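You operate a simulated robot arm through the tools that you are given. There is no shell and no other tool. Be economical: measure what you need, move in short steps, check, and stop when the job is done.

The job below is to be done with a simulated robot arm. You get a single attempt, and the scene is never put back.

## Task
Close the tan carton, tape it and roll it down the ramp.
Fine: one strip; shut the yellow gate again.

Only the result counts: the job must be done as asked and must still hold three seconds after the hand-in. Knocking over, shifting, dropping, spilling or breaking anything else fails it.

## Robot
A 7-joint arm with a two-finger parallel gripper, fixed in place. Base frame: the origin is at the foot of the arm, x ahead of it, y to its left, z up; the work surface is at about z = 86. Units: cm, rad, N and s.
With the tool pointing down near the work surface it reaches from about 30 to 70 cm from the base axis. Its first joint turns from -1.152 to 1.152 rad. Payload 1.57 kg.
The tool frame sits at the grasp point between the pads (the TCP): z along the fingers, y along the line on which they close. The tips reach 3 cm beyond it. The gripper opens to 11 cm. The fingers are 2.4 cm wide and 1.2 cm thick; the gripper's body (4.8 by 11.2 cm) begins 7.8 cm behind the TCP.
Orientation is told as [roll, pitch, yaw] about the base's x, y, z axes, in that order, counted from this pose: with the fingers straight down and closing along the base's y, the tool's x points along the base's -x, its y along +y and its z along -z.

## Interface
- The arm moves only by the tool move_arm. Its argument "rows" is text: rows parted by semicolons, each of 6 numbers parted by spaces: the shift along the tool's x, y, z in units of 40 mm (1.0 is 40 mm), then the turn, a rotation vector about the tool's x, y, z in units of 4 degrees (1.0 is 4 degrees). In form: dx dy dz wx wy wz; .... A call has 1 to 10 rows; each row shifts and turns the commanded pose from where the row before left it, along the tool's axes as they then stand. "hand" is the gripper command, from -1 (shut) to 1 (fully open), values between in proportion, set as the call begins (left out, the last holds). A call with a number of a shift or a turn outside -1 to 1 is refused whole. A row lasts 0.2 s, in which the tool goes at most 5 cm and 0.15 rad; a call with a longer step from one row to the next is refused whole, and so is a gripper value outside its range. Where a pose cannot be reached the arm comes as near as it can. A force on the tool above 60 N (or 10 N above the force at the start of the call, whichever is more), or a blocked arm, ends the call early, and 0.2 s more pass. Each finger travels about 10.8 cm/s and halts on what it meets, pressing with about 27 N; the grip force reading is that of the motor and also rises with nothing between the fingers. The clock runs only during rows and for 0.2 s after the last one: add rows that do not move to give the fingers time. The reply holds the time, the measured pose of the TCP, the force on the tool along the base axes, the opening and the grip force, in the units named above and with some noise.
- Cameras (640 x 400 px; columns grow to the right, rows downward): "scene" is fixed at [14.27, -41.25, 136.12]; the picture's right is [0.83, -0.56, 0.00], its down [-0.53, -0.77, -0.36] and it looks along [0.20, 0.30, -0.93] (base axes); focal length 214 px, centre (320, 200). "wrist" rides on the gripper at [-3.6, 0, -8] in the tool frame; the picture's right is [0.00, -1.00, 0.00], its down [0.97, 0.00, -0.24] and it looks along [0.24, 0.00, 0.97] (tool axes); focal length 218 px, centre (320, 200). There is no depth. A picture from a camera that has moved, and an enlarged one, comes with that camera's place and axes in the base frame and with its lens.
- camera(camera): a new picture of that camera. It takes no simulated time.
- close_up(camera, box): a new picture of the part [left, top, right, bottom] of that camera's present view, enlarged. It takes no simulated time.
- close_job(): hands the job in; it is judged then, once.

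Go step by step. Nothing tells you positions but the pictures and the camera data: compare them with the known pose of the tool, close in by small moves and look again before you grip or let go. The budget is 120 turns and 64 pictures, counting those below and the enlarged ones. Unless the task says otherwise, let go and move clear before handing in, and close with one line.

The tools are called after ">>>" by a JSON object that holds its "api" and its "payload". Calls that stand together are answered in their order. move_arm: Moves the arm, as the interface text tells. Its arguments: {"type":"object","properties":{"rows":{"type":"string"},"hand":{"type":"number"}},"required":["rows"]} The other tools are called the same way: camera (camera) takes a picture; close_up (camera, box) takes an enlarged picture of a part of a camera's view; close_job () hands the job in.

At the start:

```text
time_s: 0.0
tcp_pos: [35.8, -4.4, 127.92]
tcp_rot: [0.0, -0.001, 0.0]
wrist_force: [-0.9, 0.2, 0.4]
opening: 11.0
grip_force: 0.1
```

scene: 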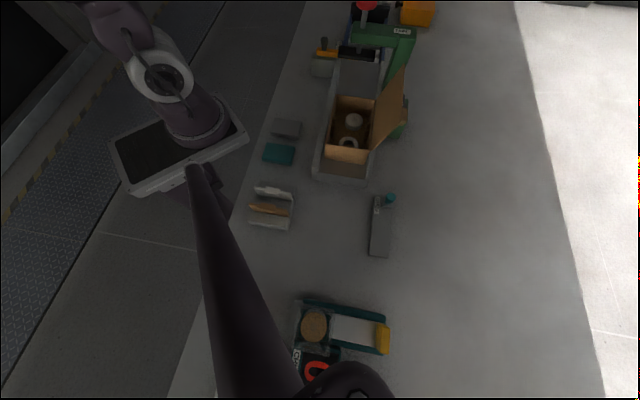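
wrist: 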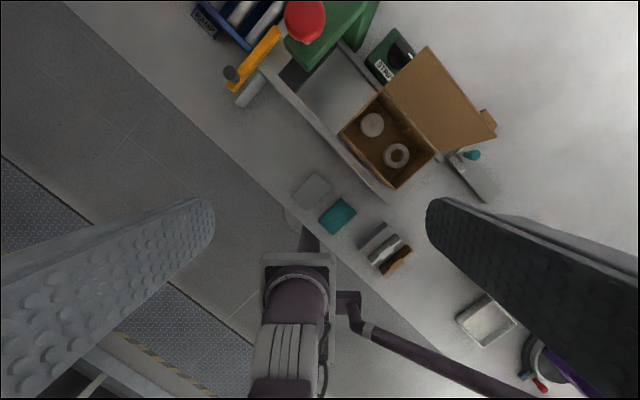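

The scene shows a tan carton with an open flap on a track with a yellow gate. There are other items on the bench, so I'll look closer at several areas first.

>>> {"api": "close_up", "payload": {"camera": "scene", "box": [290, 0, 450, 100]}}

>>> {"api": "close_up", "payload": {"camera": "scene", "box": [240, 80, 440, 205]}}

>>> {"api": "close_up", "payload": {"camera": "scene", "box": [230, 170, 430, 295]}}

>>> {"api": "close_up", "payload": {"camera": "scene", "box": [240, 275, 440, 400]}}

>>> {"api": "close_up", "payload": {"camera": "wrist", "box": [180, 0, 500, 200]}}

```text
4.00 times, centred on (370, 50) of scene
camera zoom: at [14.27, -41.25, 136.12], right [0.83, -0.56, 0.0], down [-0.53, -0.77, -0.36], along [0.2, 0.3, -0.93], focal length 858 px, centre (120, 800)
```

zoom: 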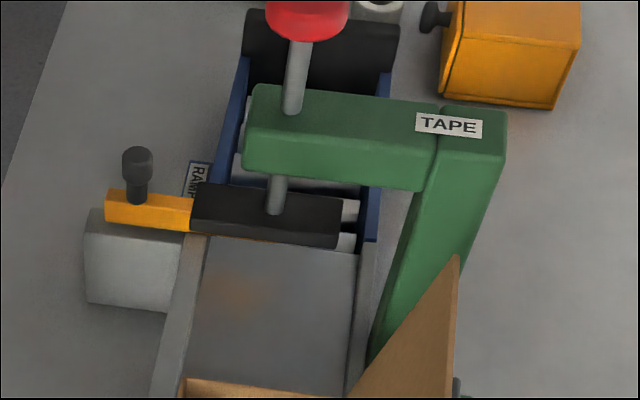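

```text
3.20 times, centred on (340, 142) of scene
camera zoom: at [14.27, -41.25, 136.12], right [0.83, -0.56, 0.0], down [-0.53, -0.77, -0.36], along [0.2, 0.3, -0.93], focal length 686 px, centre (256, 384)
```

zoom: 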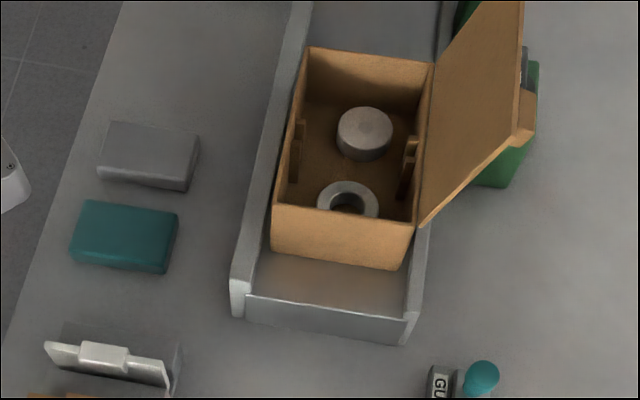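

```text
3.20 times, centred on (330, 232) of scene
camera zoom: at [14.27, -41.25, 136.12], right [0.83, -0.56, 0.0], down [-0.53, -0.77, -0.36], along [0.2, 0.3, -0.93], focal length 686 px, centre (288, 96)
```

zoom: 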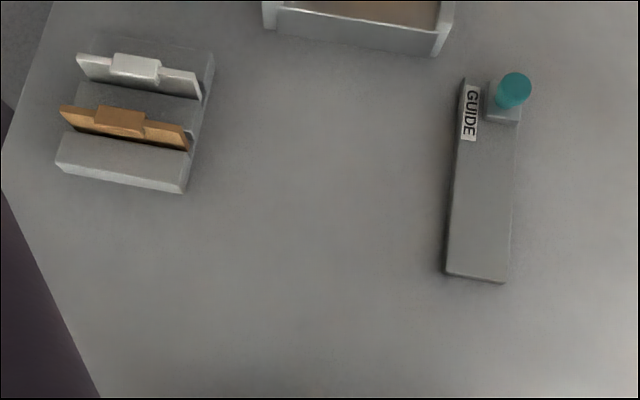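

```text
3.20 times, centred on (340, 338) of scene
camera zoom: at [14.27, -41.25, 136.12], right [0.83, -0.56, 0.0], down [-0.53, -0.77, -0.36], along [0.2, 0.3, -0.93], focal length 686 px, centre (256, -240)
```

zoom: 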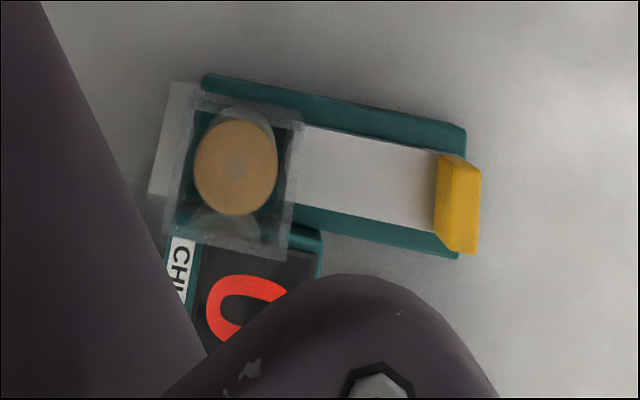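

```text
2.00 times, centred on (340, 100) of wrist
camera zoom: at [39.44, -4.46, 135.81], right [0.0, -1.0, 0.0], down [-0.97, 0.0, 0.24], along [-0.24, 0.0, -0.97], focal length 436 px, centre (280, 400)
```

zoom: 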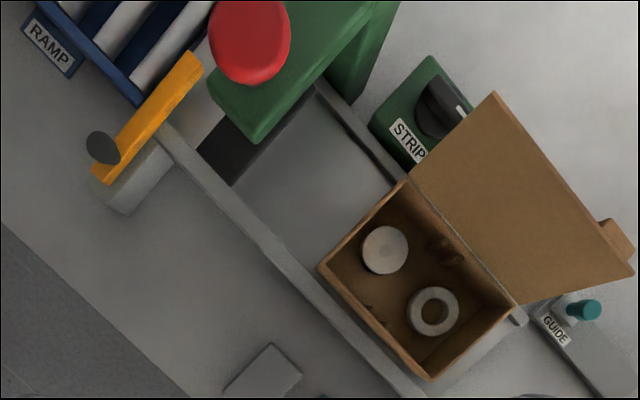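

The carton sits on a lane leading to a tape press, with a yellow gate and a ramp beyond it. I'll move over the gate area for a better view.

>>> {"api": "move_arm", "payload": {"rows": "-0.9 0.5 0 0 0 0;-0.9 0.5 0 0 0 0;-0.9 0.5 0 0 0 0;-0.6 0.5 0 0 0 0"}}

>>> {"api": "camera", "payload": {"camera": "wrist"}}

>>> {"api": "camera", "payload": {"camera": "scene"}}

```text
time_s: 1.0
tcp_pos: [48.99, 3.57, 127.83]
tcp_rot: [0.0, 0.0, 0.0]
wrist_force: [0.2, 0.1, -0.5]
opening: 11.02
grip_force: 0.2
```

```text
56 pictures are left
camera wrist: at [52.67, 3.55, 135.78], right [0.0, -1.0, 0.0], down [-0.97, 0.0, 0.24], along [-0.24, 0.0, -0.97], focal length 218 px, centre (320, 200)
```

wrist: 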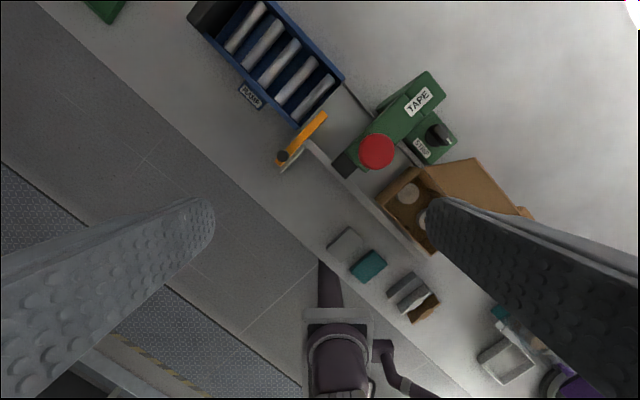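

```text
55 pictures are left
```

scene: 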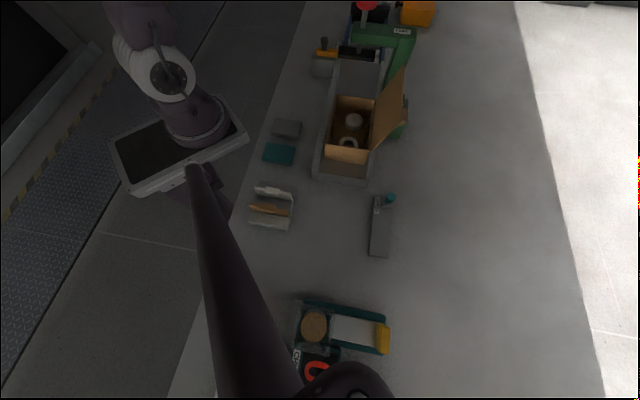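

>>> {"api": "close_up", "payload": {"camera": "wrist", "box": [180, 0, 340, 100]}}

>>> {"api": "close_up", "payload": {"camera": "wrist", "box": [240, 60, 480, 210]}}

```text
4.00 times, centred on (260, 50) of wrist
camera zoom: at [52.67, 3.55, 135.78], right [0.0, -1.0, 0.0], down [-0.97, 0.0, 0.24], along [-0.24, 0.0, -0.97], focal length 873 px, centre (560, 800)
```

zoom: 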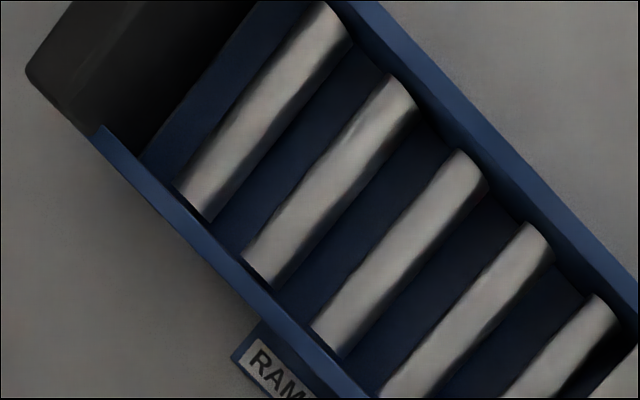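

```text
2.67 times, centred on (360, 135) of wrist
camera zoom: at [52.67, 3.55, 135.78], right [0.0, -1.0, 0.0], down [-0.97, 0.0, 0.24], along [-0.24, 0.0, -0.97], focal length 582 px, centre (213, 373)
```

zoom: 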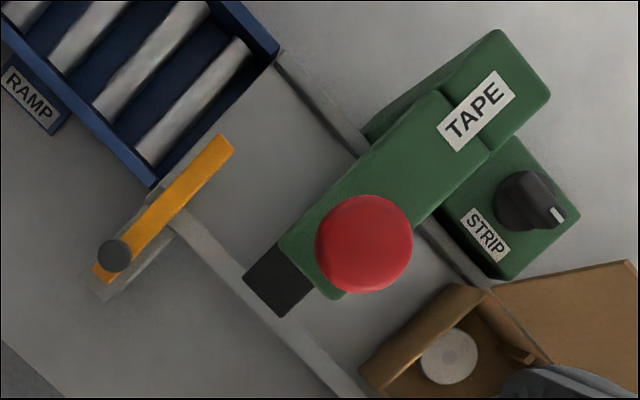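

The lane runs at 45° in plan: carton, then tape press, then the sliding yellow gate with its knob on the left, then the ramp. I'll move over the carton and turn the hand to 45° so I can see the flap, tab and STRIP dial.

>>> {"api": "move_arm", "payload": {"rows": "0.2 -0.9 0 0 0 0;0.2 -0.9 0 0 0 0;0.2 -0.9 0 0 0 0;0.2 -0.9 0 0 0 0;0.2 -0.9 0 0 0 0;0.2 -0.9 0 0 0 0;0 0 0 0 0 -1;0 0 0 0 0 -1;0 0 0 0 0 -1;0 0 0 0 0 -1"}}

>>> {"api": "move_arm", "payload": {"rows": "0 0 0 0 0 -1;0 0 0 0 0 -1;0 0 0 0 0 -1;0 0 0 0 0 -1;0 0 0 0 0 -1;0 0 0 0 0 -1;0 0 0 0 0 -1;0 0 0 0 0 -0.25"}}

>>> {"api": "camera", "payload": {"camera": "wrist"}}

```text
time_s: 3.2
tcp_pos: [44.27, -18.07, 127.93]
tcp_rot: [0.0, -0.001, 0.282]
wrist_force: [0.8, -0.6, -0.5]
opening: 11.0
grip_force: 0.0
```

```text
time_s: 5.0
tcp_pos: [44.07, -18.03, 127.8]
tcp_rot: [0.001, 0.0, 0.786]
wrist_force: [0.5, 0.1, 0.6]
opening: 11.01
grip_force: 0.1
```

```text
52 pictures are left
camera wrist: at [46.76, -15.53, 135.81], right [0.71, -0.71, 0.0], down [-0.69, -0.69, 0.24], along [-0.17, -0.17, -0.97], focal length 218 px, centre (320, 200)
```

wrist: 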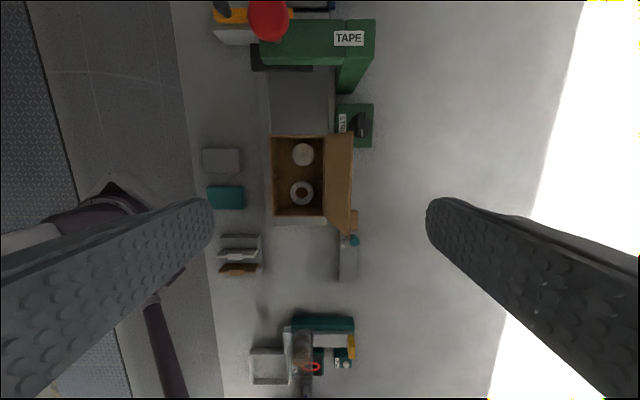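

>>> {"api": "close_up", "payload": {"camera": "wrist", "box": [250, 80, 410, 180]}}

>>> {"api": "close_up", "payload": {"camera": "wrist", "box": [256, 125, 384, 205]}}

>>> {"api": "close_up", "payload": {"camera": "wrist", "box": [200, 180, 400, 305]}}

```text
4.00 times, centred on (330, 130) of wrist
camera zoom: at [46.76, -15.53, 135.81], right [0.71, -0.71, 0.0], down [-0.69, -0.69, 0.24], along [-0.17, -0.17, -0.97], focal length 873 px, centre (280, 480)
```

zoom: 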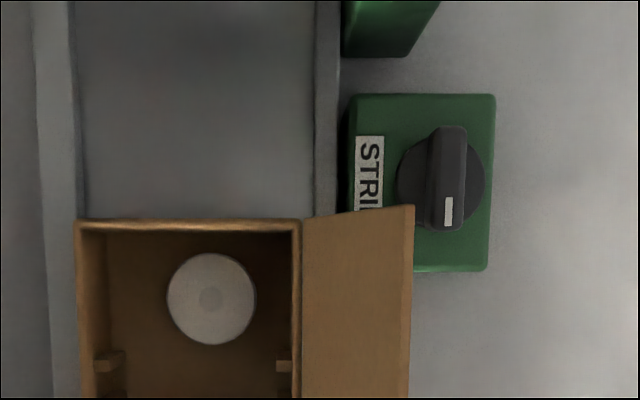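

```text
5.00 times, centred on (320, 165) of wrist
camera zoom: at [46.76, -15.53, 135.81], right [0.71, -0.71, 0.0], down [-0.69, -0.69, 0.24], along [-0.17, -0.17, -0.97], focal length 1091 px, centre (320, 375)
```

zoom: 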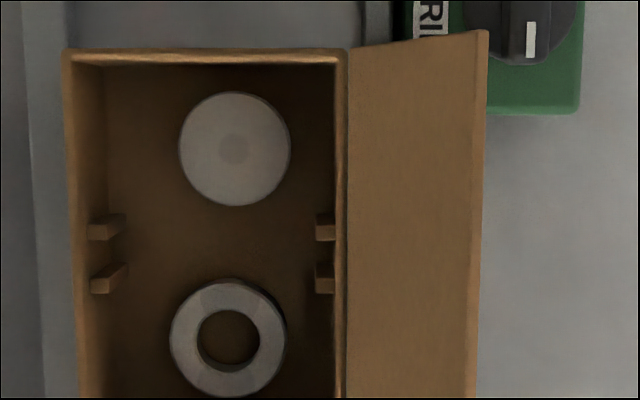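

```text
3.20 times, centred on (300, 242) of wrist
camera zoom: at [46.76, -15.53, 135.81], right [0.71, -0.71, 0.0], down [-0.69, -0.69, 0.24], along [-0.17, -0.17, -0.97], focal length 698 px, centre (384, 64)
```

zoom: 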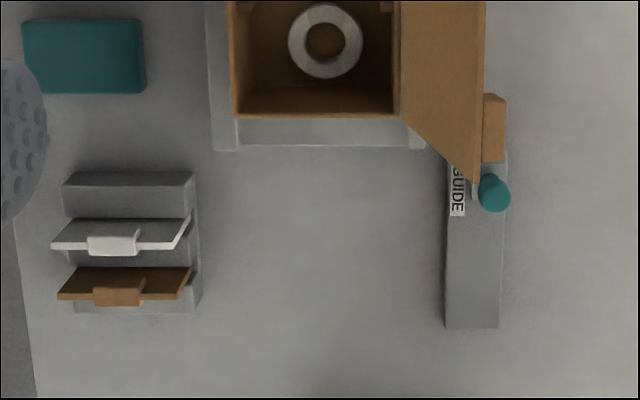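

Coordinates along the lane (l) and across it (p): carton l≈9–24, p≈35–44.6, rim z≈96, and the flap is hinged on the outer side, leaning out. I'll shut the hand, go down outside the flap, and look at it before pushing.

>>> {"api": "move_arm", "payload": {"rows": "0.24 -0.8 0 0 0 0;0.24 -0.8 0 0 0 0;0 -0.8 0 0 0 0;0 0 1 0 0 0;0 0 1 0 0 0;0 0 1 0 0 0;0 0 1 0 0 0;0 0 1 0 0 0;0 0 0.8 0 0 0", "hand": -1}}

>>> {"api": "camera", "payload": {"camera": "wrist"}}

>>> {"api": "close_up", "payload": {"camera": "scene", "box": [290, 60, 450, 160]}}

```text
time_s: 7.0
tcp_pos: [47.38, -23.3, 103.88]
tcp_rot: [0.002, 0.0, 0.785]
wrist_force: [-0.2, -0.4, -0.2]
opening: 0.0
grip_force: 21.6
out of reach, approached as far as the arm can: row 2, 3
```

```text
48 pictures are left
camera wrist: at [49.89, -20.75, 111.87], right [0.71, -0.71, 0.0], down [-0.69, -0.69, 0.24], along [-0.17, -0.17, -0.97], focal length 218 px, centre (320, 200)
```

wrist: 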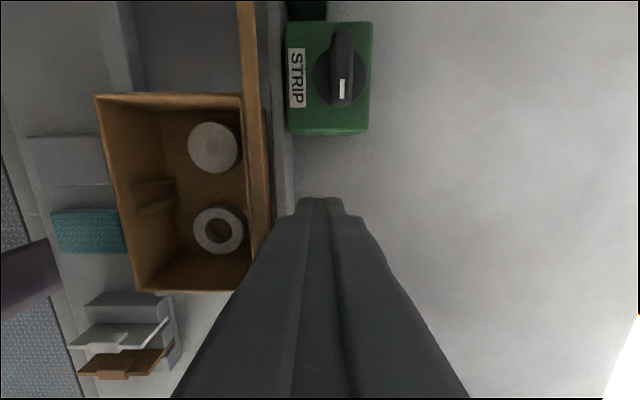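

```text
4.00 times, centred on (370, 110) of scene
camera zoom: at [14.27, -41.25, 136.12], right [0.83, -0.56, 0.0], down [-0.53, -0.77, -0.36], along [0.2, 0.3, -0.93], focal length 858 px, centre (120, 560)
```

zoom: 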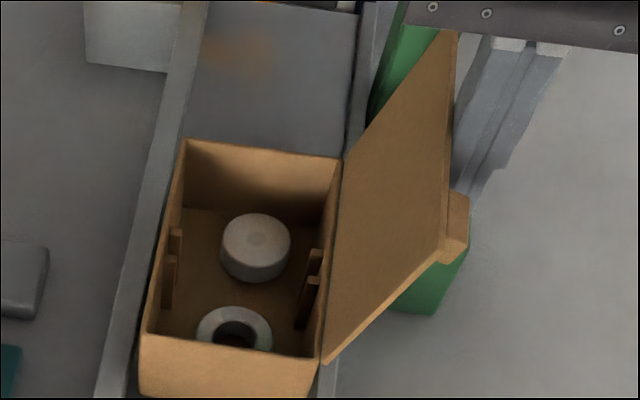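

The shut fingers stand just outside the flap (p≈50). I'll push in the -P direction in small steps.

>>> {"api": "move_arm", "payload": {"rows": "0 0.25 0 0 0 0;0 0.25 0 0 0 0;0 0.25 0 0 0 0;0 0.25 0 0 0 0"}}

>>> {"api": "close_up", "payload": {"camera": "scene", "box": [290, 60, 450, 160]}}

```text
time_s: 8.0
tcp_pos: [44.49, -20.44, 103.97]
tcp_rot: [0.002, 0.0, 0.788]
wrist_force: [-0.7, 0.2, 0.5]
opening: 0.0
grip_force: 20.9
```

```text
4.00 times, centred on (370, 110) of scene
camera zoom: at [14.27, -41.25, 136.12], right [0.83, -0.56, 0.0], down [-0.53, -0.77, -0.36], along [0.2, 0.3, -0.93], focal length 858 px, centre (120, 560)
```

zoom: 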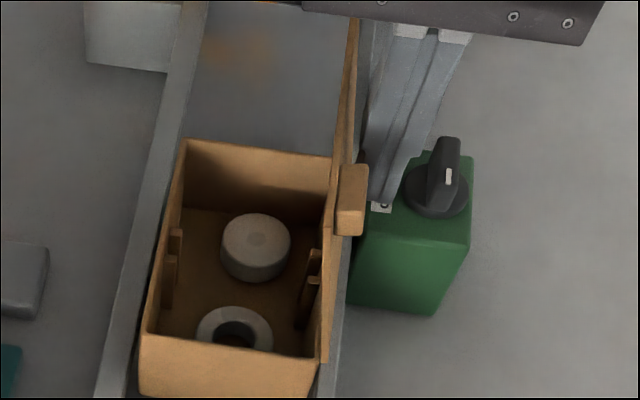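

The lid is near vertical. I'll continue over the top and down in an arc.

>>> {"api": "move_arm", "payload": {"rows": "0 0.25 -0.05 0 0 0;0 0.25 -0.05 0 0 0;0 0.2 0.1 0 0 0;0 0.2 0.15 0 0 0;0 0.17 0.17 0 0 0;0 0.16 0.18 0 0 0"}}

>>> {"api": "close_up", "payload": {"camera": "scene", "box": [290, 60, 450, 160]}}

```text
time_s: 9.4
tcp_pos: [40.96, -16.94, 101.99]
tcp_rot: [-0.001, 0.0, 0.786]
wrist_force: [0.3, 0.0, 0.4]
opening: 0.01
grip_force: 21.3
```

```text
4.00 times, centred on (370, 110) of scene
camera zoom: at [14.27, -41.25, 136.12], right [0.83, -0.56, 0.0], down [-0.53, -0.77, -0.36], along [0.2, 0.3, -0.93], focal length 858 px, centre (120, 560)
```

zoom: 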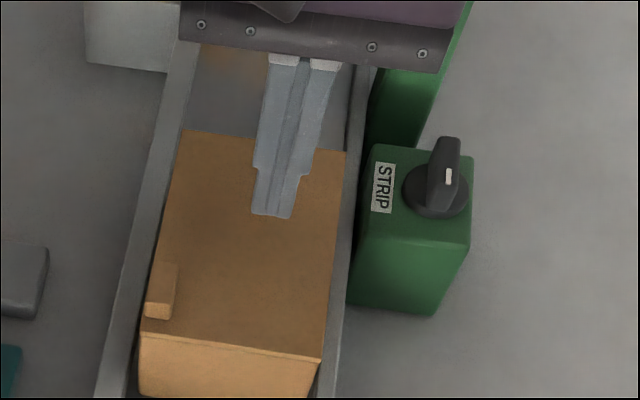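

The lid looks shut. I'll press lightly near its free edge to make sure.

>>> {"api": "move_arm", "payload": {"rows": "0 0.4 0 0 0 0;0 0.4 0 0 0 0;0 0 0.2 0 0 0;0 0 0.2 0 0 0;0 0 0.1 0 0 0;0 0 0.1 0 0 0"}}

```text
time_s: 10.8
tcp_pos: [38.81, -14.81, 99.57]
tcp_rot: [-0.004, 0.0, 0.785]
wrist_force: [-6.7, 4.7, 46.9]
opening: 0.0
grip_force: 20.8
```

It's pressed firmly with the top at z≈96.6. I'll back off and look.

>>> {"api": "move_arm", "payload": {"rows": "0 0 -0.5 0 0 0;0 0 -1 0 0 0;0 0 -1 0 0 0;0.5 0 -1 0 0 0;1 0 0 0 0 0;1 0 0 0 0 0"}}

>>> {"api": "camera", "payload": {"camera": "wrist"}}

>>> {"api": "close_up", "payload": {"camera": "scene", "box": [290, 60, 450, 160]}}

```text
time_s: 12.2
tcp_pos: [31.49, -21.77, 113.66]
tcp_rot: [-0.003, -0.001, 0.785]
wrist_force: [-0.1, 0.8, -0.4]
opening: 0.01
grip_force: 21.0
```

```text
44 pictures are left
camera wrist: at [34.14, -19.28, 121.62], right [0.71, -0.71, 0.0], down [-0.69, -0.69, 0.24], along [-0.17, -0.17, -0.97], focal length 218 px, centre (320, 200)
```

wrist: 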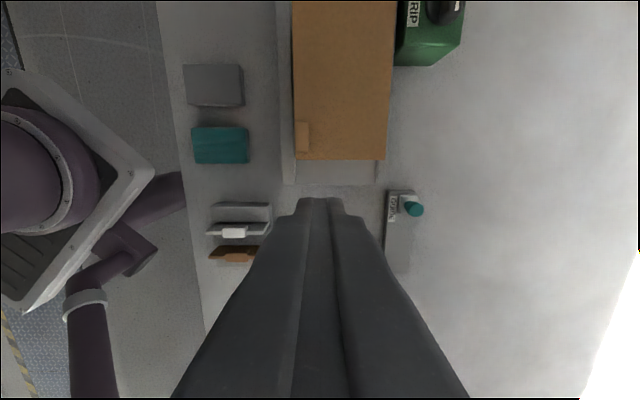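

```text
4.00 times, centred on (370, 110) of scene
camera zoom: at [14.27, -41.24, 136.12], right [0.83, -0.56, 0.0], down [-0.53, -0.77, -0.36], along [0.2, 0.3, -0.93], focal length 858 px, centre (120, 560)
```

zoom: 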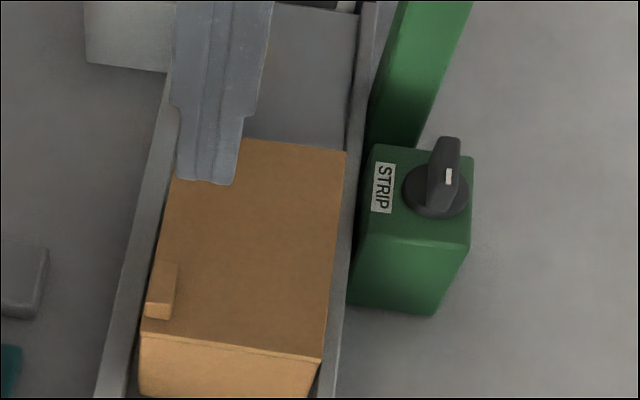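

The lid is shut. I'll look closely at the STRIP dial for any markings before using the press.

>>> {"api": "move_arm", "payload": {"rows": "-0.9 0 -0.5 0 0 0;-0.9 0 -0.5 0 0 0;-0.5 -0.9 0 0 0 0;0 -0.9 0 0 0 0"}}

>>> {"api": "close_up", "payload": {"camera": "wrist", "box": [240, 0, 480, 150]}}

```text
time_s: 13.2
tcp_pos: [43.17, -20.51, 117.6]
tcp_rot: [-0.001, 0.0, 0.786]
wrist_force: [0.3, 0.6, 0.6]
opening: 0.0
grip_force: 21.7
```

```text
2.67 times, centred on (360, 75) of wrist
camera zoom: at [45.82, -17.85, 125.57], right [0.71, -0.71, 0.0], down [-0.69, -0.69, 0.24], along [-0.17, -0.17, -0.97], focal length 582 px, centre (213, 533)
```

zoom: 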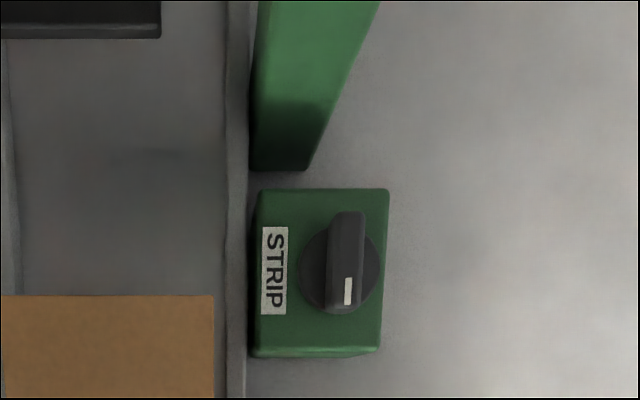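

The dial has no markings. I'll push the carton from behind up to the gate, so I go down behind it first.

>>> {"api": "move_arm", "payload": {"rows": "0.76 0.43 0 0 0 0;0.76 0.43 0 0 0 0;0.76 0.44 0 0 0 0;0 0 1 0 0 0;0 0 1 0 0 0;0 0 1 0 0 0;0 0 1 0 0 0;0 0 0.8 0 0 0;0 0 0.6 0 0 0"}}

>>> {"api": "close_up", "payload": {"camera": "scene", "box": [260, 100, 420, 200]}}

```text
time_s: 15.2
tcp_pos: [33.12, -23.03, 95.89]
tcp_rot: [-0.002, 0.0, 0.785]
wrist_force: [-0.4, 0.0, -0.5]
opening: 0.01
grip_force: 21.6
```

```text
4.00 times, centred on (340, 150) of scene
camera zoom: at [14.27, -41.24, 136.12], right [0.83, -0.56, 0.0], down [-0.53, -0.77, -0.36], along [0.2, 0.3, -0.93], focal length 858 px, centre (240, 400)
```

zoom: 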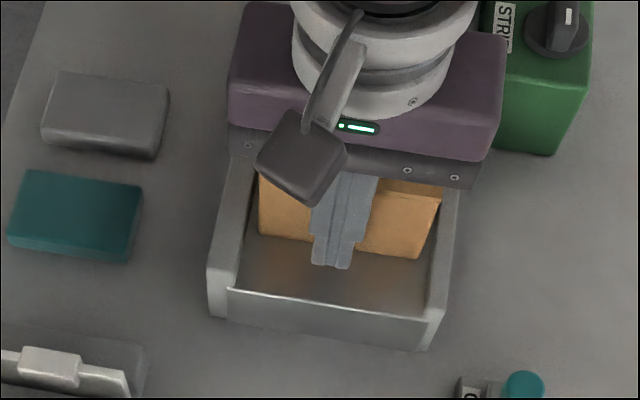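

Fingers are behind the carton at the right height. Pushing forward slowly.

>>> {"api": "move_arm", "payload": {"rows": "-0.4 0 0 0 0 0;-0.4 0 0 0 0 0;-0.4 0 0 0 0 0;-0.4 0 0 0 0 0;-0.4 0 0 0 0 0;-0.4 0 0 0 0 0;-0.4 0 0 0 0 0;-0.4 0 0 0 0 0;-0.4 0 0 0 0 0;-0.4 0 0 0 0 0"}}

>>> {"api": "camera", "payload": {"camera": "scene"}}

```text
time_s: 17.4
tcp_pos: [44.34, -11.75, 95.97]
tcp_rot: [0.0, 0.0, 0.785]
wrist_force: [-1.0, -0.5, -0.7]
opening: 0.01
grip_force: 21.7
```

```text
40 pictures are left
```

scene: 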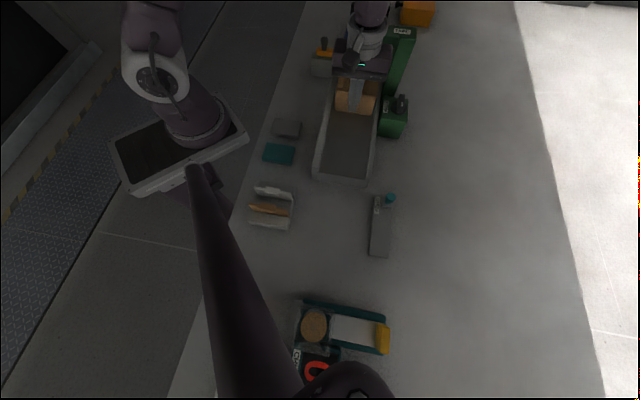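

The carton is sliding well with its front under the head. Pushing on gently until the gate stops it.

>>> {"api": "move_arm", "payload": {"rows": "-0.2 0 0 0 0 0;-0.2 0 0 0 0 0;-0.2 0 0 0 0 0;-0.1 0 0 0 0 0;-0.1 0 0 0 0 0"}}

>>> {"api": "camera", "payload": {"camera": "wrist"}}

```text
time_s: 18.6
tcp_pos: [46.51, -9.7, 96.01]
tcp_rot: [0.0, 0.0, 0.785]
wrist_force: [-2.9, -3.7, 0.1]
opening: 0.02
grip_force: 21.1
```

```text
39 pictures are left
camera wrist: at [49.17, -7.09, 103.93], right [0.71, -0.71, 0.0], down [-0.69, -0.69, 0.24], along [-0.17, -0.17, -0.97], focal length 218 px, centre (320, 200)
```

wrist: 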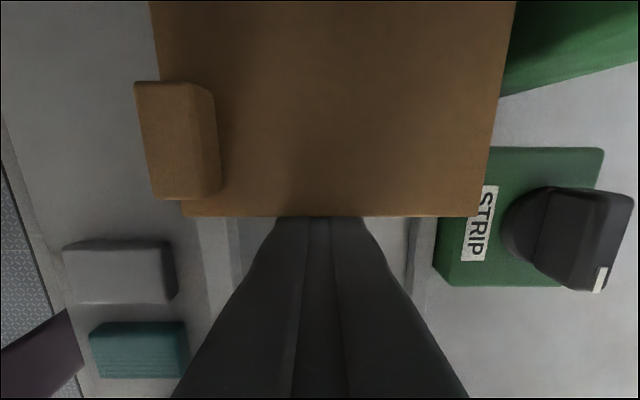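

>>> {"api": "move_arm", "payload": {"rows": "-0.1 0 0 0 0 0;-0.1 0 0 0 0 0;0 0 0 0 0 0"}}

```text
time_s: 19.4
tcp_pos: [46.62, -9.56, 96.0]
tcp_rot: [0.007, 0.015, 0.779]
wrist_force: [-10.3, -10.0, 3.9]
opening: 0.02
grip_force: 21.7
stopped in row 3: the force on the tool passed its limit (the readings are from after the stop); the commanded pose is now the measured one
```

The carton is against the gate, centred under the press head at l≈34.6. I'll back off, rise and move over the red knob.

>>> {"api": "move_arm", "payload": {"rows": "0.5 0 0 0 0 0;0.2 0 -0.8 0 0 0;0 0 -1 0 0 0;0 0 -1 0 0 0;0 0 -1 0 0 0;0 0 -1 0 0 0;0 0 -1 0 0 0;0 0 -1 0 0 0"}}

>>> {"api": "camera", "payload": {"camera": "wrist"}}

>>> {"api": "close_up", "payload": {"camera": "scene", "box": [290, 0, 450, 100]}}

```text
time_s: 21.2
tcp_pos: [44.99, -11.25, 123.29]
tcp_rot: [0.002, 0.011, 0.781]
wrist_force: [-0.1, -0.4, 1.1]
opening: 0.0
grip_force: 21.2
```

```text
38 pictures are left
camera wrist: at [47.69, -8.74, 131.25], right [0.7, -0.71, 0.0], down [-0.69, -0.68, 0.25], along [-0.18, -0.17, -0.97], focal length 218 px, centre (320, 200)
```

wrist: 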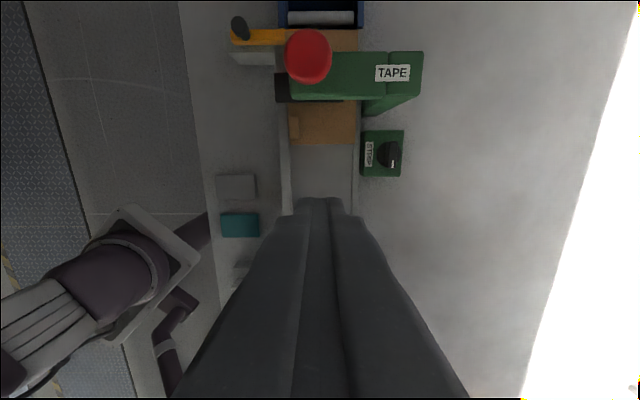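

```text
4.00 times, centred on (370, 50) of scene
camera zoom: at [14.26, -41.24, 136.12], right [0.83, -0.56, 0.0], down [-0.53, -0.77, -0.36], along [0.2, 0.3, -0.93], focal length 858 px, centre (120, 800)
```

zoom: 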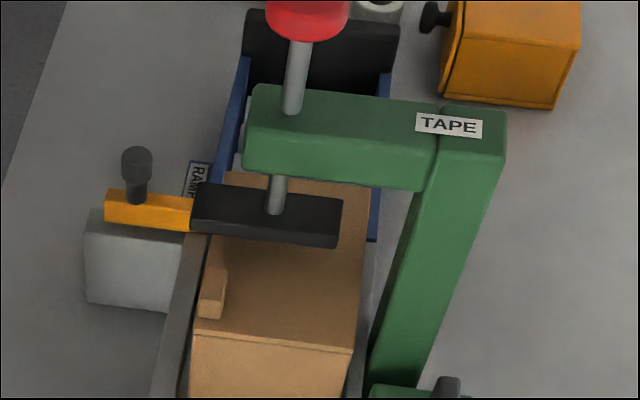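

>>> {"api": "move_arm", "payload": {"rows": "-0.91 0.08 0 0 0 0;-0.91 0.08 0 0 0 0;-0.91 0.06 0 0 0 0;0 0 1 0 0 0;0 0 0.8 0 0 0"}}

>>> {"api": "close_up", "payload": {"camera": "scene", "box": [290, 0, 450, 100]}}

>>> {"api": "camera", "payload": {"camera": "wrist"}}

```text
time_s: 22.4
tcp_pos: [52.29, -2.9, 115.91]
tcp_rot: [0.005, 0.008, 0.779]
wrist_force: [0.1, 0.8, 0.6]
opening: 0.02
grip_force: 21.2
```

```text
4.00 times, centred on (370, 50) of scene
camera zoom: at [14.27, -41.24, 136.12], right [0.83, -0.56, 0.0], down [-0.53, -0.77, -0.36], along [0.2, 0.3, -0.93], focal length 858 px, centre (120, 800)
```

zoom: 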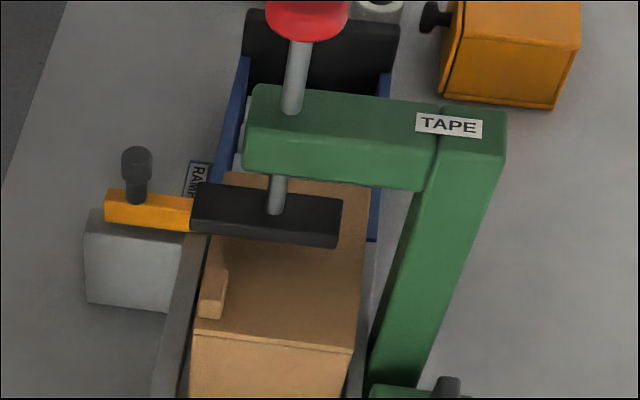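

```text
35 pictures are left
camera wrist: at [54.87, -0.42, 123.79], right [0.7, -0.71, 0.0], down [-0.69, -0.68, 0.25], along [-0.18, -0.17, -0.97], focal length 218 px, centre (320, 200)
```

wrist: 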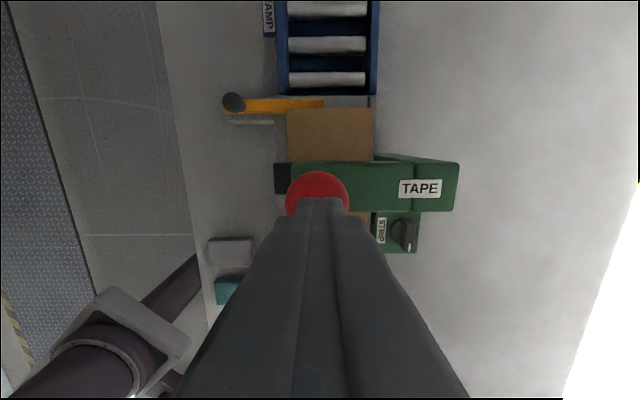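

Fingertips are over the red knob and the carton front is at the gate. Pressing down slowly.

>>> {"api": "move_arm", "payload": {"rows": "0 0 0.15 0 0 0;0 0 0.15 0 0 0;0 0 0.1 0 0 0;0 0 0.1 0 0 0;0 0 0.1 0 0 0"}}

```text
time_s: 23.6
tcp_pos: [52.02, -3.07, 113.53]
tcp_rot: [0.004, 0.01, 0.779]
wrist_force: [1.7, 0.5, 1.2]
opening: 0.0
grip_force: 21.5
```

>>> {"api": "move_arm", "payload": {"rows": "0 0 0.1 0 0 0;0 0 0.1 0 0 0;0 0 0.1 0 0 0;0 0 0.1 0 0 0"}}

>>> {"api": "close_up", "payload": {"camera": "scene", "box": [290, 0, 450, 100]}}

```text
time_s: 24.6
tcp_pos: [52.1, -2.96, 111.98]
tcp_rot: [0.004, 0.01, 0.781]
wrist_force: [0.5, 2.9, 4.5]
opening: 0.0
grip_force: 21.1
```

```text
4.00 times, centred on (370, 50) of scene
camera zoom: at [14.26, -41.24, 136.12], right [0.83, -0.56, 0.0], down [-0.53, -0.77, -0.36], along [0.2, 0.3, -0.93], focal length 858 px, centre (120, 800)
```

zoom: 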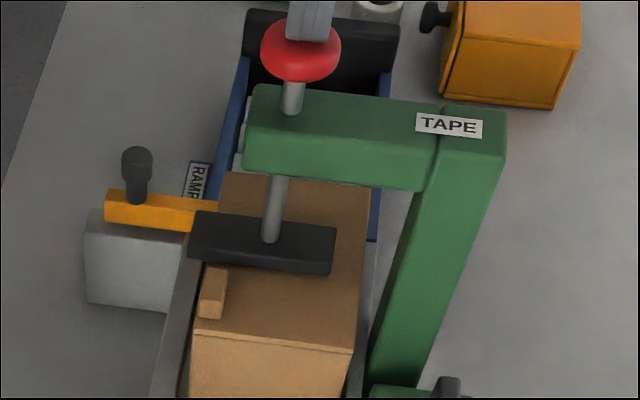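

>>> {"api": "move_arm", "payload": {"rows": "0 0 0.1 0 0 0;0 0 0.1 0 0 0;0 0 0.1 0 0 0;0 0 0.1 0 0 0"}}

>>> {"api": "close_up", "payload": {"camera": "scene", "box": [290, 0, 450, 100]}}

```text
time_s: 25.3
tcp_pos: [52.23, -3.05, 111.54]
tcp_rot: [-0.005, 0.005, 0.78]
wrist_force: [-12.3, 2.3, 21.1]
opening: 0.0
grip_force: 21.2
stopped in row 3: the force on the tool passed its limit (the readings are from after the stop); the commanded pose is now the measured one
```

```text
4.00 times, centred on (370, 50) of scene
camera zoom: at [14.19, -41.24, 136.13], right [0.83, -0.56, 0.0], down [-0.53, -0.77, -0.36], along [0.21, 0.3, -0.93], focal length 858 px, centre (120, 800)
```

zoom: 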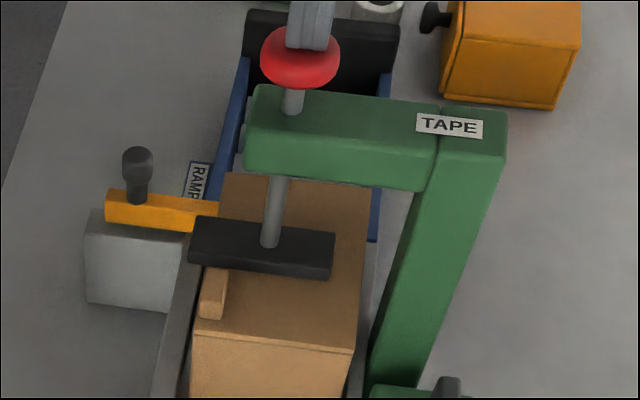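

The plunger bottomed out hard. I'll lift off and check for a strip.

>>> {"api": "move_arm", "payload": {"rows": "0 0 -0.3 0 0 0;0 0 -0.5 0 0 0;0 0 -0.5 0 0 0;0 0 -0.5 0 0 0;0 0 0 0 0 0"}}

>>> {"api": "close_up", "payload": {"camera": "scene", "box": [290, 0, 450, 100]}}

>>> {"api": "close_up", "payload": {"camera": "wrist", "box": [220, 80, 460, 230]}}

```text
time_s: 26.5
tcp_pos: [52.08, -3.03, 118.64]
tcp_rot: [-0.004, 0.005, 0.78]
wrist_force: [0.2, -0.5, 0.4]
opening: 0.0
grip_force: 21.8
```

```text
4.00 times, centred on (370, 50) of scene
camera zoom: at [14.27, -41.25, 136.12], right [0.83, -0.56, 0.0], down [-0.53, -0.77, -0.36], along [0.2, 0.3, -0.93], focal length 858 px, centre (120, 800)
```

zoom: 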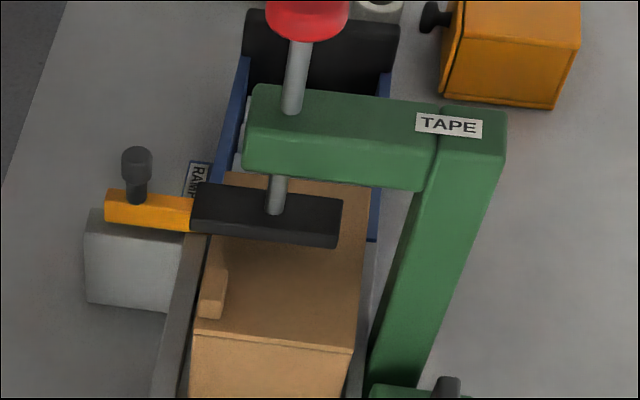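

```text
2.67 times, centred on (340, 155) of wrist
camera zoom: at [54.78, -0.45, 126.59], right [0.7, -0.71, 0.0], down [-0.69, -0.68, 0.25], along [-0.17, -0.18, -0.97], focal length 582 px, centre (267, 320)
```

zoom: 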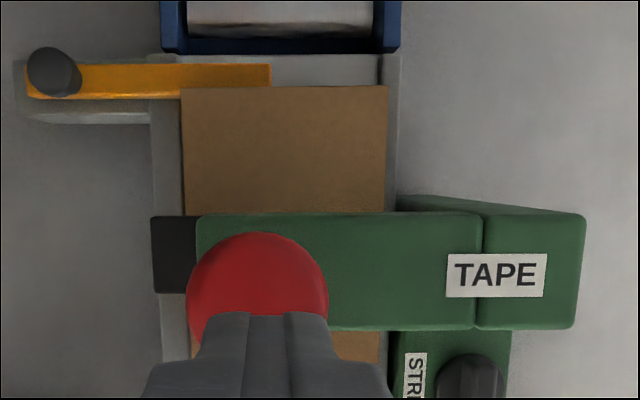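

The footprint of the head is hidden from above. I'll go ahead of the press with the hand open and look back under the head.

>>> {"api": "move_arm", "payload": {"rows": "-0.85 -0.1 0 0 0 0;-0.85 -0.1 0 0 0 0;-0.85 0 0 0 0 0;0 0 0.9 0 0 0;0 0 0.9 0 0 0;0 0 0.9 0 0 0;0 0 0.9 0 0 0", "hand": 1}}

>>> {"api": "camera", "payload": {"camera": "wrist"}}

```text
time_s: 28.1
tcp_pos: [59.97, 3.45, 103.98]
tcp_rot: [-0.004, 0.006, 0.78]
wrist_force: [0.4, 0.3, 0.6]
opening: 11.01
grip_force: 0.0
```

```text
30 pictures are left
camera wrist: at [62.58, 6.02, 111.96], right [0.7, -0.71, 0.0], down [-0.69, -0.68, 0.25], along [-0.17, -0.18, -0.97], focal length 218 px, centre (320, 200)
```

wrist: 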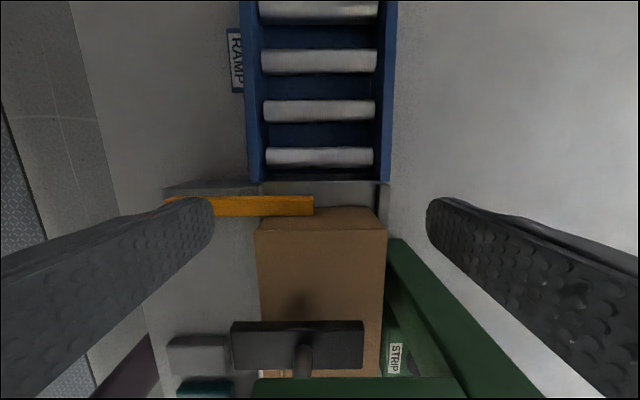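

>>> {"api": "close_up", "payload": {"camera": "wrist", "box": [220, 275, 420, 400]}}

```text
3.20 times, centred on (320, 338) of wrist
camera zoom: at [62.58, 6.02, 111.96], right [0.7, -0.71, 0.0], down [-0.69, -0.68, 0.25], along [-0.17, -0.18, -0.97], focal length 698 px, centre (320, -240)
```

zoom: 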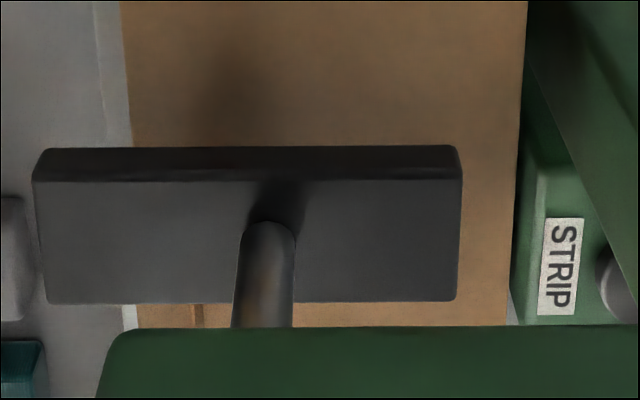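

The half of the footprint I can see has no tape. I'll look from lower down to be sure.

>>> {"api": "move_arm", "payload": {"rows": "-0.4 0 0.35 0 0 0;0 0 0.35 0 0 0"}}

>>> {"api": "close_up", "payload": {"camera": "wrist", "box": [220, 275, 420, 400]}}

```text
time_s: 28.7
tcp_pos: [61.19, 4.59, 101.22]
tcp_rot: [-0.005, 0.005, 0.78]
wrist_force: [0.4, -0.6, -0.1]
opening: 11.0
grip_force: 0.1
```

```text
3.20 times, centred on (320, 338) of wrist
camera zoom: at [63.7, 7.18, 109.22], right [0.7, -0.71, 0.0], down [-0.69, -0.68, 0.25], along [-0.17, -0.18, -0.97], focal length 698 px, centre (320, -240)
```

zoom: 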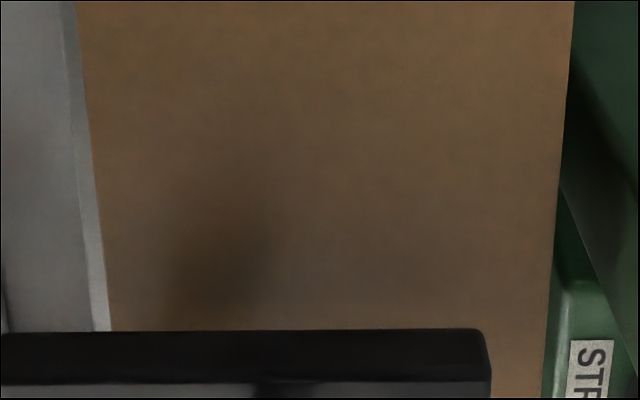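

No tape on the lid, so the press seems to need a strip fed by the STRIP dial. I'll rise and move over the dial with the hand open.

>>> {"api": "move_arm", "payload": {"rows": "0 0 -1 0 0 0;0 0 -1 0 0 0;0 0 -1 0 0 0;0 0 -1 0 0 0;0 0 -0.4 0 0 0;0.86 -0.4 0 0 0 0;0.86 -0.4 0 0 0 0;0.86 -0.5 0 0 0 0;0.86 -0.5 0 0 0 0;0.86 -0.5 0 0 0 0", "hand": 0}}

>>> {"api": "move_arm", "payload": {"rows": "0.86 -0.5 0 0 0 0;0 0 0.9 0 0 0;0 0 0.9 0 0 0;0 0 0.9 0 0 0"}}

>>> {"api": "camera", "payload": {"camera": "wrist"}}

```text
time_s: 30.9
tcp_pos: [55.41, -13.96, 119.11]
tcp_rot: [-0.003, 0.005, 0.78]
wrist_force: [-0.6, 0.4, 0.2]
opening: 5.5
grip_force: 0.1
out of reach, approached as far as the arm can: row 5
```

```text
time_s: 31.9
tcp_pos: [54.21, -17.85, 108.31]
tcp_rot: [-0.004, 0.006, 0.779]
wrist_force: [-0.8, 0.7, -1.6]
opening: 5.5
grip_force: 0.1
```

```text
27 pictures are left
camera wrist: at [56.92, -15.29, 116.28], right [0.7, -0.71, 0.01], down [-0.69, -0.68, 0.25], along [-0.17, -0.18, -0.97], focal length 218 px, centre (320, 200)
```

wrist: 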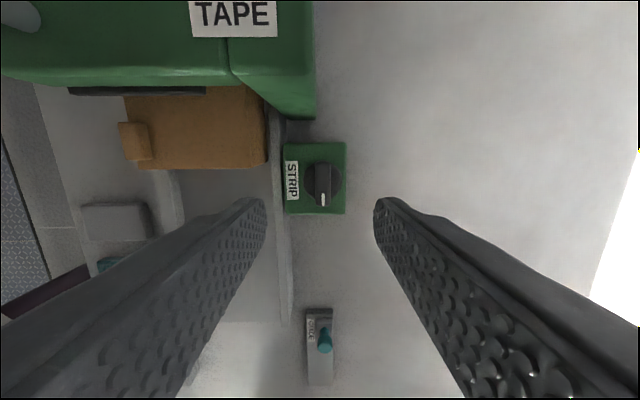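

The dial sits just about centred between the fingers. Going down around its bar.

>>> {"api": "move_arm", "payload": {"rows": "-0.09 -0.08 0.8 0 0 0;0 0 0.8 0 0 0;0 0 0.6 0 0 0;0 0 0.4 0 0 0;0 0 0.2 0 0 0;0 0 0.2 0 0 0"}}

>>> {"api": "camera", "payload": {"camera": "wrist"}}

>>> {"api": "close_up", "payload": {"camera": "scene", "box": [330, 50, 490, 150]}}

```text
time_s: 33.3
tcp_pos: [54.81, -17.9, 96.26]
tcp_rot: [-0.005, 0.005, 0.78]
wrist_force: [0.1, -0.3, -1.6]
opening: 5.51
grip_force: 0.0
```

```text
26 pictures are left
camera wrist: at [57.42, -15.33, 104.2], right [0.7, -0.71, 0.0], down [-0.69, -0.68, 0.25], along [-0.17, -0.18, -0.97], focal length 218 px, centre (320, 200)
```

wrist: 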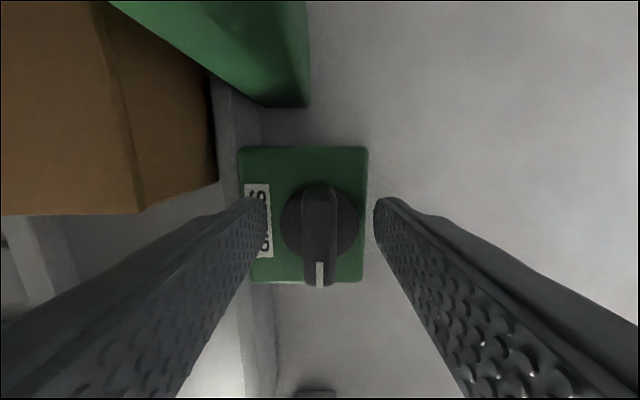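

```text
4.00 times, centred on (410, 100) of scene
camera zoom: at [14.27, -41.25, 136.12], right [0.83, -0.56, 0.0], down [-0.53, -0.77, -0.36], along [0.2, 0.3, -0.93], focal length 858 px, centre (-40, 600)
```

zoom: 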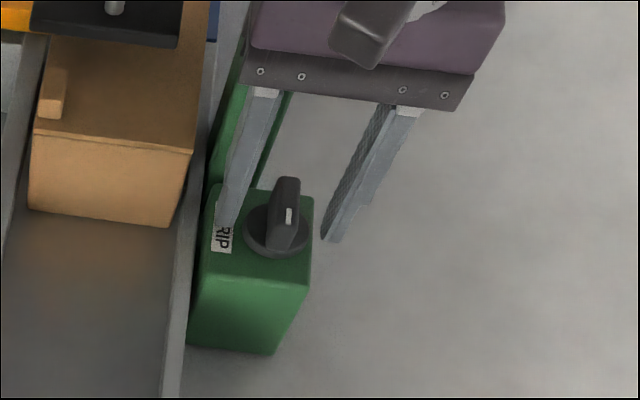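

The dial centre is about 0.7 cm behind the fingers' centre. I'll shift back and close on the bar.

>>> {"api": "move_arm", "payload": {"rows": "0.18 0 0 0 0 0;0 0 0.05 0 0 0"}}

>>> {"api": "move_arm", "payload": {"rows": "0 0 0 0 0 0;0 0 0 0 0 0;0 0 0 0 0 0", "hand": -1}}

```text
time_s: 33.9
tcp_pos: [54.3, -18.45, 96.14]
tcp_rot: [-0.004, 0.006, 0.778]
wrist_force: [-0.1, -0.2, 0.2]
opening: 5.52
grip_force: 0.0
```

```text
time_s: 34.7
tcp_pos: [54.25, -18.4, 96.21]
tcp_rot: [-0.005, 0.005, 0.782]
wrist_force: [-2.9, 1.3, 0.4]
opening: 3.98
grip_force: 45.0
```

The hand holds the dial's 4 cm disc. Turning clockwise (seen from above) by 40°.

>>> {"api": "move_arm", "payload": {"rows": "0 0 0 0 0 1;0 0 0 0 0 1;0 0 0 0 0 1;0 0 0 0 0 1;0 0 0 0 0 1;0 0 0 0 0 1;0 0 0 0 0 1;0 0 0 0 0 1;0 0 0 0 0 1;0 0 0 0 0 1"}}

>>> {"api": "close_up", "payload": {"camera": "scene", "box": [310, 20, 470, 120]}}

```text
time_s: 36.9
tcp_pos: [54.16, -18.19, 96.03]
tcp_rot: [-0.001, 0.005, 0.08]
wrist_force: [-21.6, 23.3, 3.6]
opening: 3.99
grip_force: 45.1
```

```text
4.00 times, centred on (390, 70) of scene
camera zoom: at [14.2, -41.18, 136.14], right [0.83, -0.56, 0.0], down [-0.53, -0.77, -0.36], along [0.2, 0.3, -0.93], focal length 858 px, centre (40, 720)
```

zoom: 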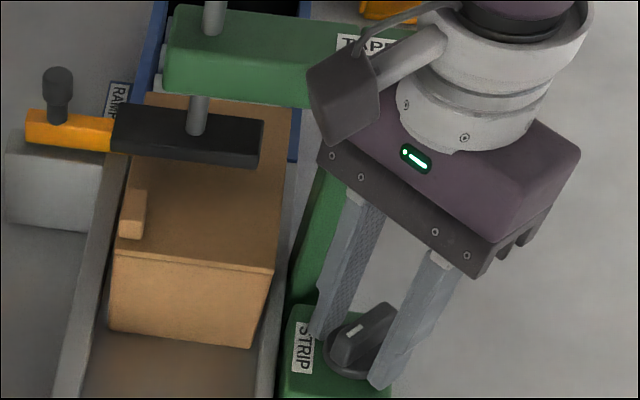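

The dial turns with the hand. I'll ease the side force and keep turning to about 90°.

>>> {"api": "move_arm", "payload": {"rows": "0.04 0.06 0 0 0 0;0 0 0 0 0 1;0 0 0 0 0 1;0 0 0 0 0 1;0 0 0 0 0 1;0 0 0 0 0 1;0 0 0 0 0 1"}}

>>> {"api": "move_arm", "payload": {"rows": "0 0 0 0 0 1;0 0 0 0 0 1;0 0 0 0 0 1;0 0 0 0 0 1;0 0 0 0 0 1;0 0 0 0 0 1"}}

>>> {"api": "close_up", "payload": {"camera": "scene", "box": [310, 20, 470, 120]}}

```text
time_s: 38.5
tcp_pos: [54.25, -18.07, 96.02]
tcp_rot: [-0.006, -0.001, -0.338]
wrist_force: [7.6, 19.5, -7.2]
opening: 4.01
grip_force: 45.3
```

```text
time_s: 39.9
tcp_pos: [54.31, -17.93, 96.12]
tcp_rot: [-0.002, -0.004, -0.756]
wrist_force: [15.0, 27.4, 0.8]
opening: 3.96
grip_force: 44.9
```

```text
4.00 times, centred on (390, 70) of scene
camera zoom: at [14.31, -41.18, 136.14], right [0.83, -0.56, 0.0], down [-0.53, -0.77, -0.36], along [0.2, 0.3, -0.93], focal length 858 px, centre (40, 720)
```

zoom: 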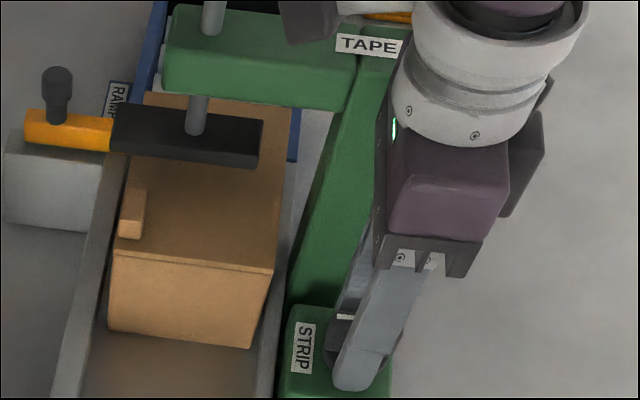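

Turned about 88°. I'll release, rise and look at the dial.

>>> {"api": "move_arm", "payload": {"rows": "0 0 0 0 0 0;0 0 0 0 0 0;0 0 -0.5 0 0 0;0 0 -1 0 0 0;0 0 -1 0 0 0;0 0 -1 0 0 0", "hand": 0}}

>>> {"api": "camera", "payload": {"camera": "wrist"}}

```text
time_s: 41.3
tcp_pos: [54.13, -18.05, 110.18]
tcp_rot: [-0.006, -0.005, -0.757]
wrist_force: [0.2, -0.5, -0.3]
opening: 5.51
grip_force: 0.0
```

```text
22 pictures are left
camera wrist: at [56.75, -20.51, 118.04], right [-0.69, -0.73, 0.01], down [-0.71, 0.67, 0.24], along [-0.18, 0.16, -0.97], focal length 218 px, centre (320, 200)
```

wrist: 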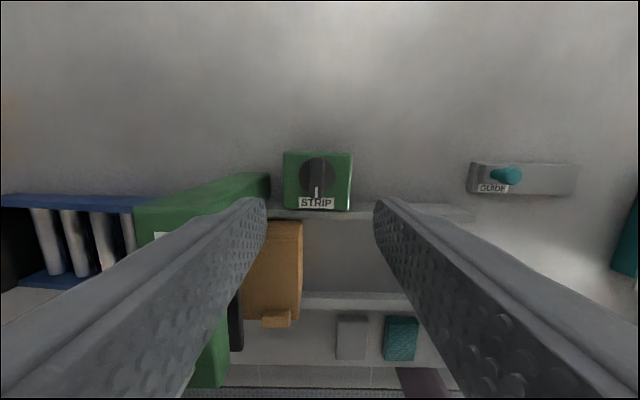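

The dial now points at its label and stays there. I'll go back over the press knob, turning the hand back on the way.

>>> {"api": "move_arm", "payload": {"rows": "0 0 -0.8 0 0 -1;0 0 -0.8 0 0 -1;0 0 0 0 0 -1;0 0 0 0 0 -1;0 0 0 0 0 -1;0 0 0 0 0 -1;0 0 0 0 0 -1;0 0 0 0 0 -1;0 0 0 0 0 -1;0 0 0 0 0 -1", "hand": -1}}

>>> {"api": "move_arm", "payload": {"rows": "0 0 0 0 0 -1;0 0 0 0 0 -1;0 0 0 0 0 -1;0 0 0 0 0 -1;0 0 0 0 0 -1;0 0 0 0 0 -1;0 0 0 0 0 -1;0 0 0 0 0 -1;0 0 0 0 0 -1;0 0 0 0 0 -1"}}

>>> {"api": "move_arm", "payload": {"rows": "0 0 0 0 0 -1;0 0 0 0 0 -1;0 0 0 0 0 -0.1"}}

```text
time_s: 43.5
tcp_pos: [54.09, -18.09, 116.47]
tcp_rot: [-0.008, 0.001, -0.058]
wrist_force: [-1.0, 0.5, -1.0]
opening: 0.0
grip_force: 21.0
```

```text
time_s: 45.7
tcp_pos: [54.18, -18.18, 116.47]
tcp_rot: [-0.004, 0.005, 0.641]
wrist_force: [0.5, 0.4, 0.0]
opening: 0.02
grip_force: 21.5
```

```text
time_s: 46.5
tcp_pos: [54.22, -18.13, 116.55]
tcp_rot: [-0.004, 0.005, 0.786]
wrist_force: [0.6, -0.8, 0.2]
opening: 0.0
grip_force: 21.4
```

>>> {"api": "move_arm", "payload": {"rows": "-0.575 0.7625 0 0 0 0;-0.575 0.7625 0 0 0 0;-0.575 0.7625 0 0 0 0;-0.575 0.7625 0 0 0 0;0 0 0.3 0 0 0;0 0 0.3 0 0 0"}}

>>> {"api": "move_arm", "payload": {"rows": "0 0 0.15 0 0 0;0 0 0.15 0 0 0;0 0 0.1 0 0 0;0 0 0.1 0 0 0;0 0 0.1 0 0 0;0 0 0.1 0 0 0"}}

>>> {"api": "close_up", "payload": {"camera": "scene", "box": [290, 0, 450, 100]}}

```text
time_s: 47.9
tcp_pos: [52.09, -2.94, 114.01]
tcp_rot: [-0.006, 0.006, 0.786]
wrist_force: [0.7, -0.4, -0.6]
opening: 0.0
grip_force: 20.7
```

```text
time_s: 49.3
tcp_pos: [51.95, -2.85, 111.44]
tcp_rot: [-0.008, 0.002, 0.787]
wrist_force: [-7.7, 5.0, 49.1]
opening: 0.0
grip_force: 21.0
```

```text
4.00 times, centred on (370, 50) of scene
camera zoom: at [14.17, -41.23, 136.13], right [0.83, -0.56, 0.0], down [-0.53, -0.77, -0.36], along [0.21, 0.3, -0.93], focal length 858 px, centre (120, 800)
```

zoom: 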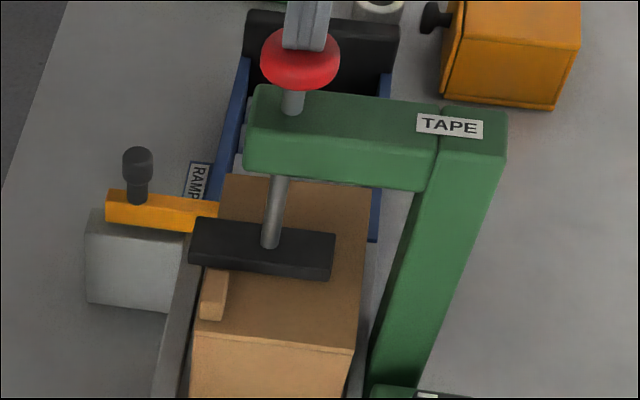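

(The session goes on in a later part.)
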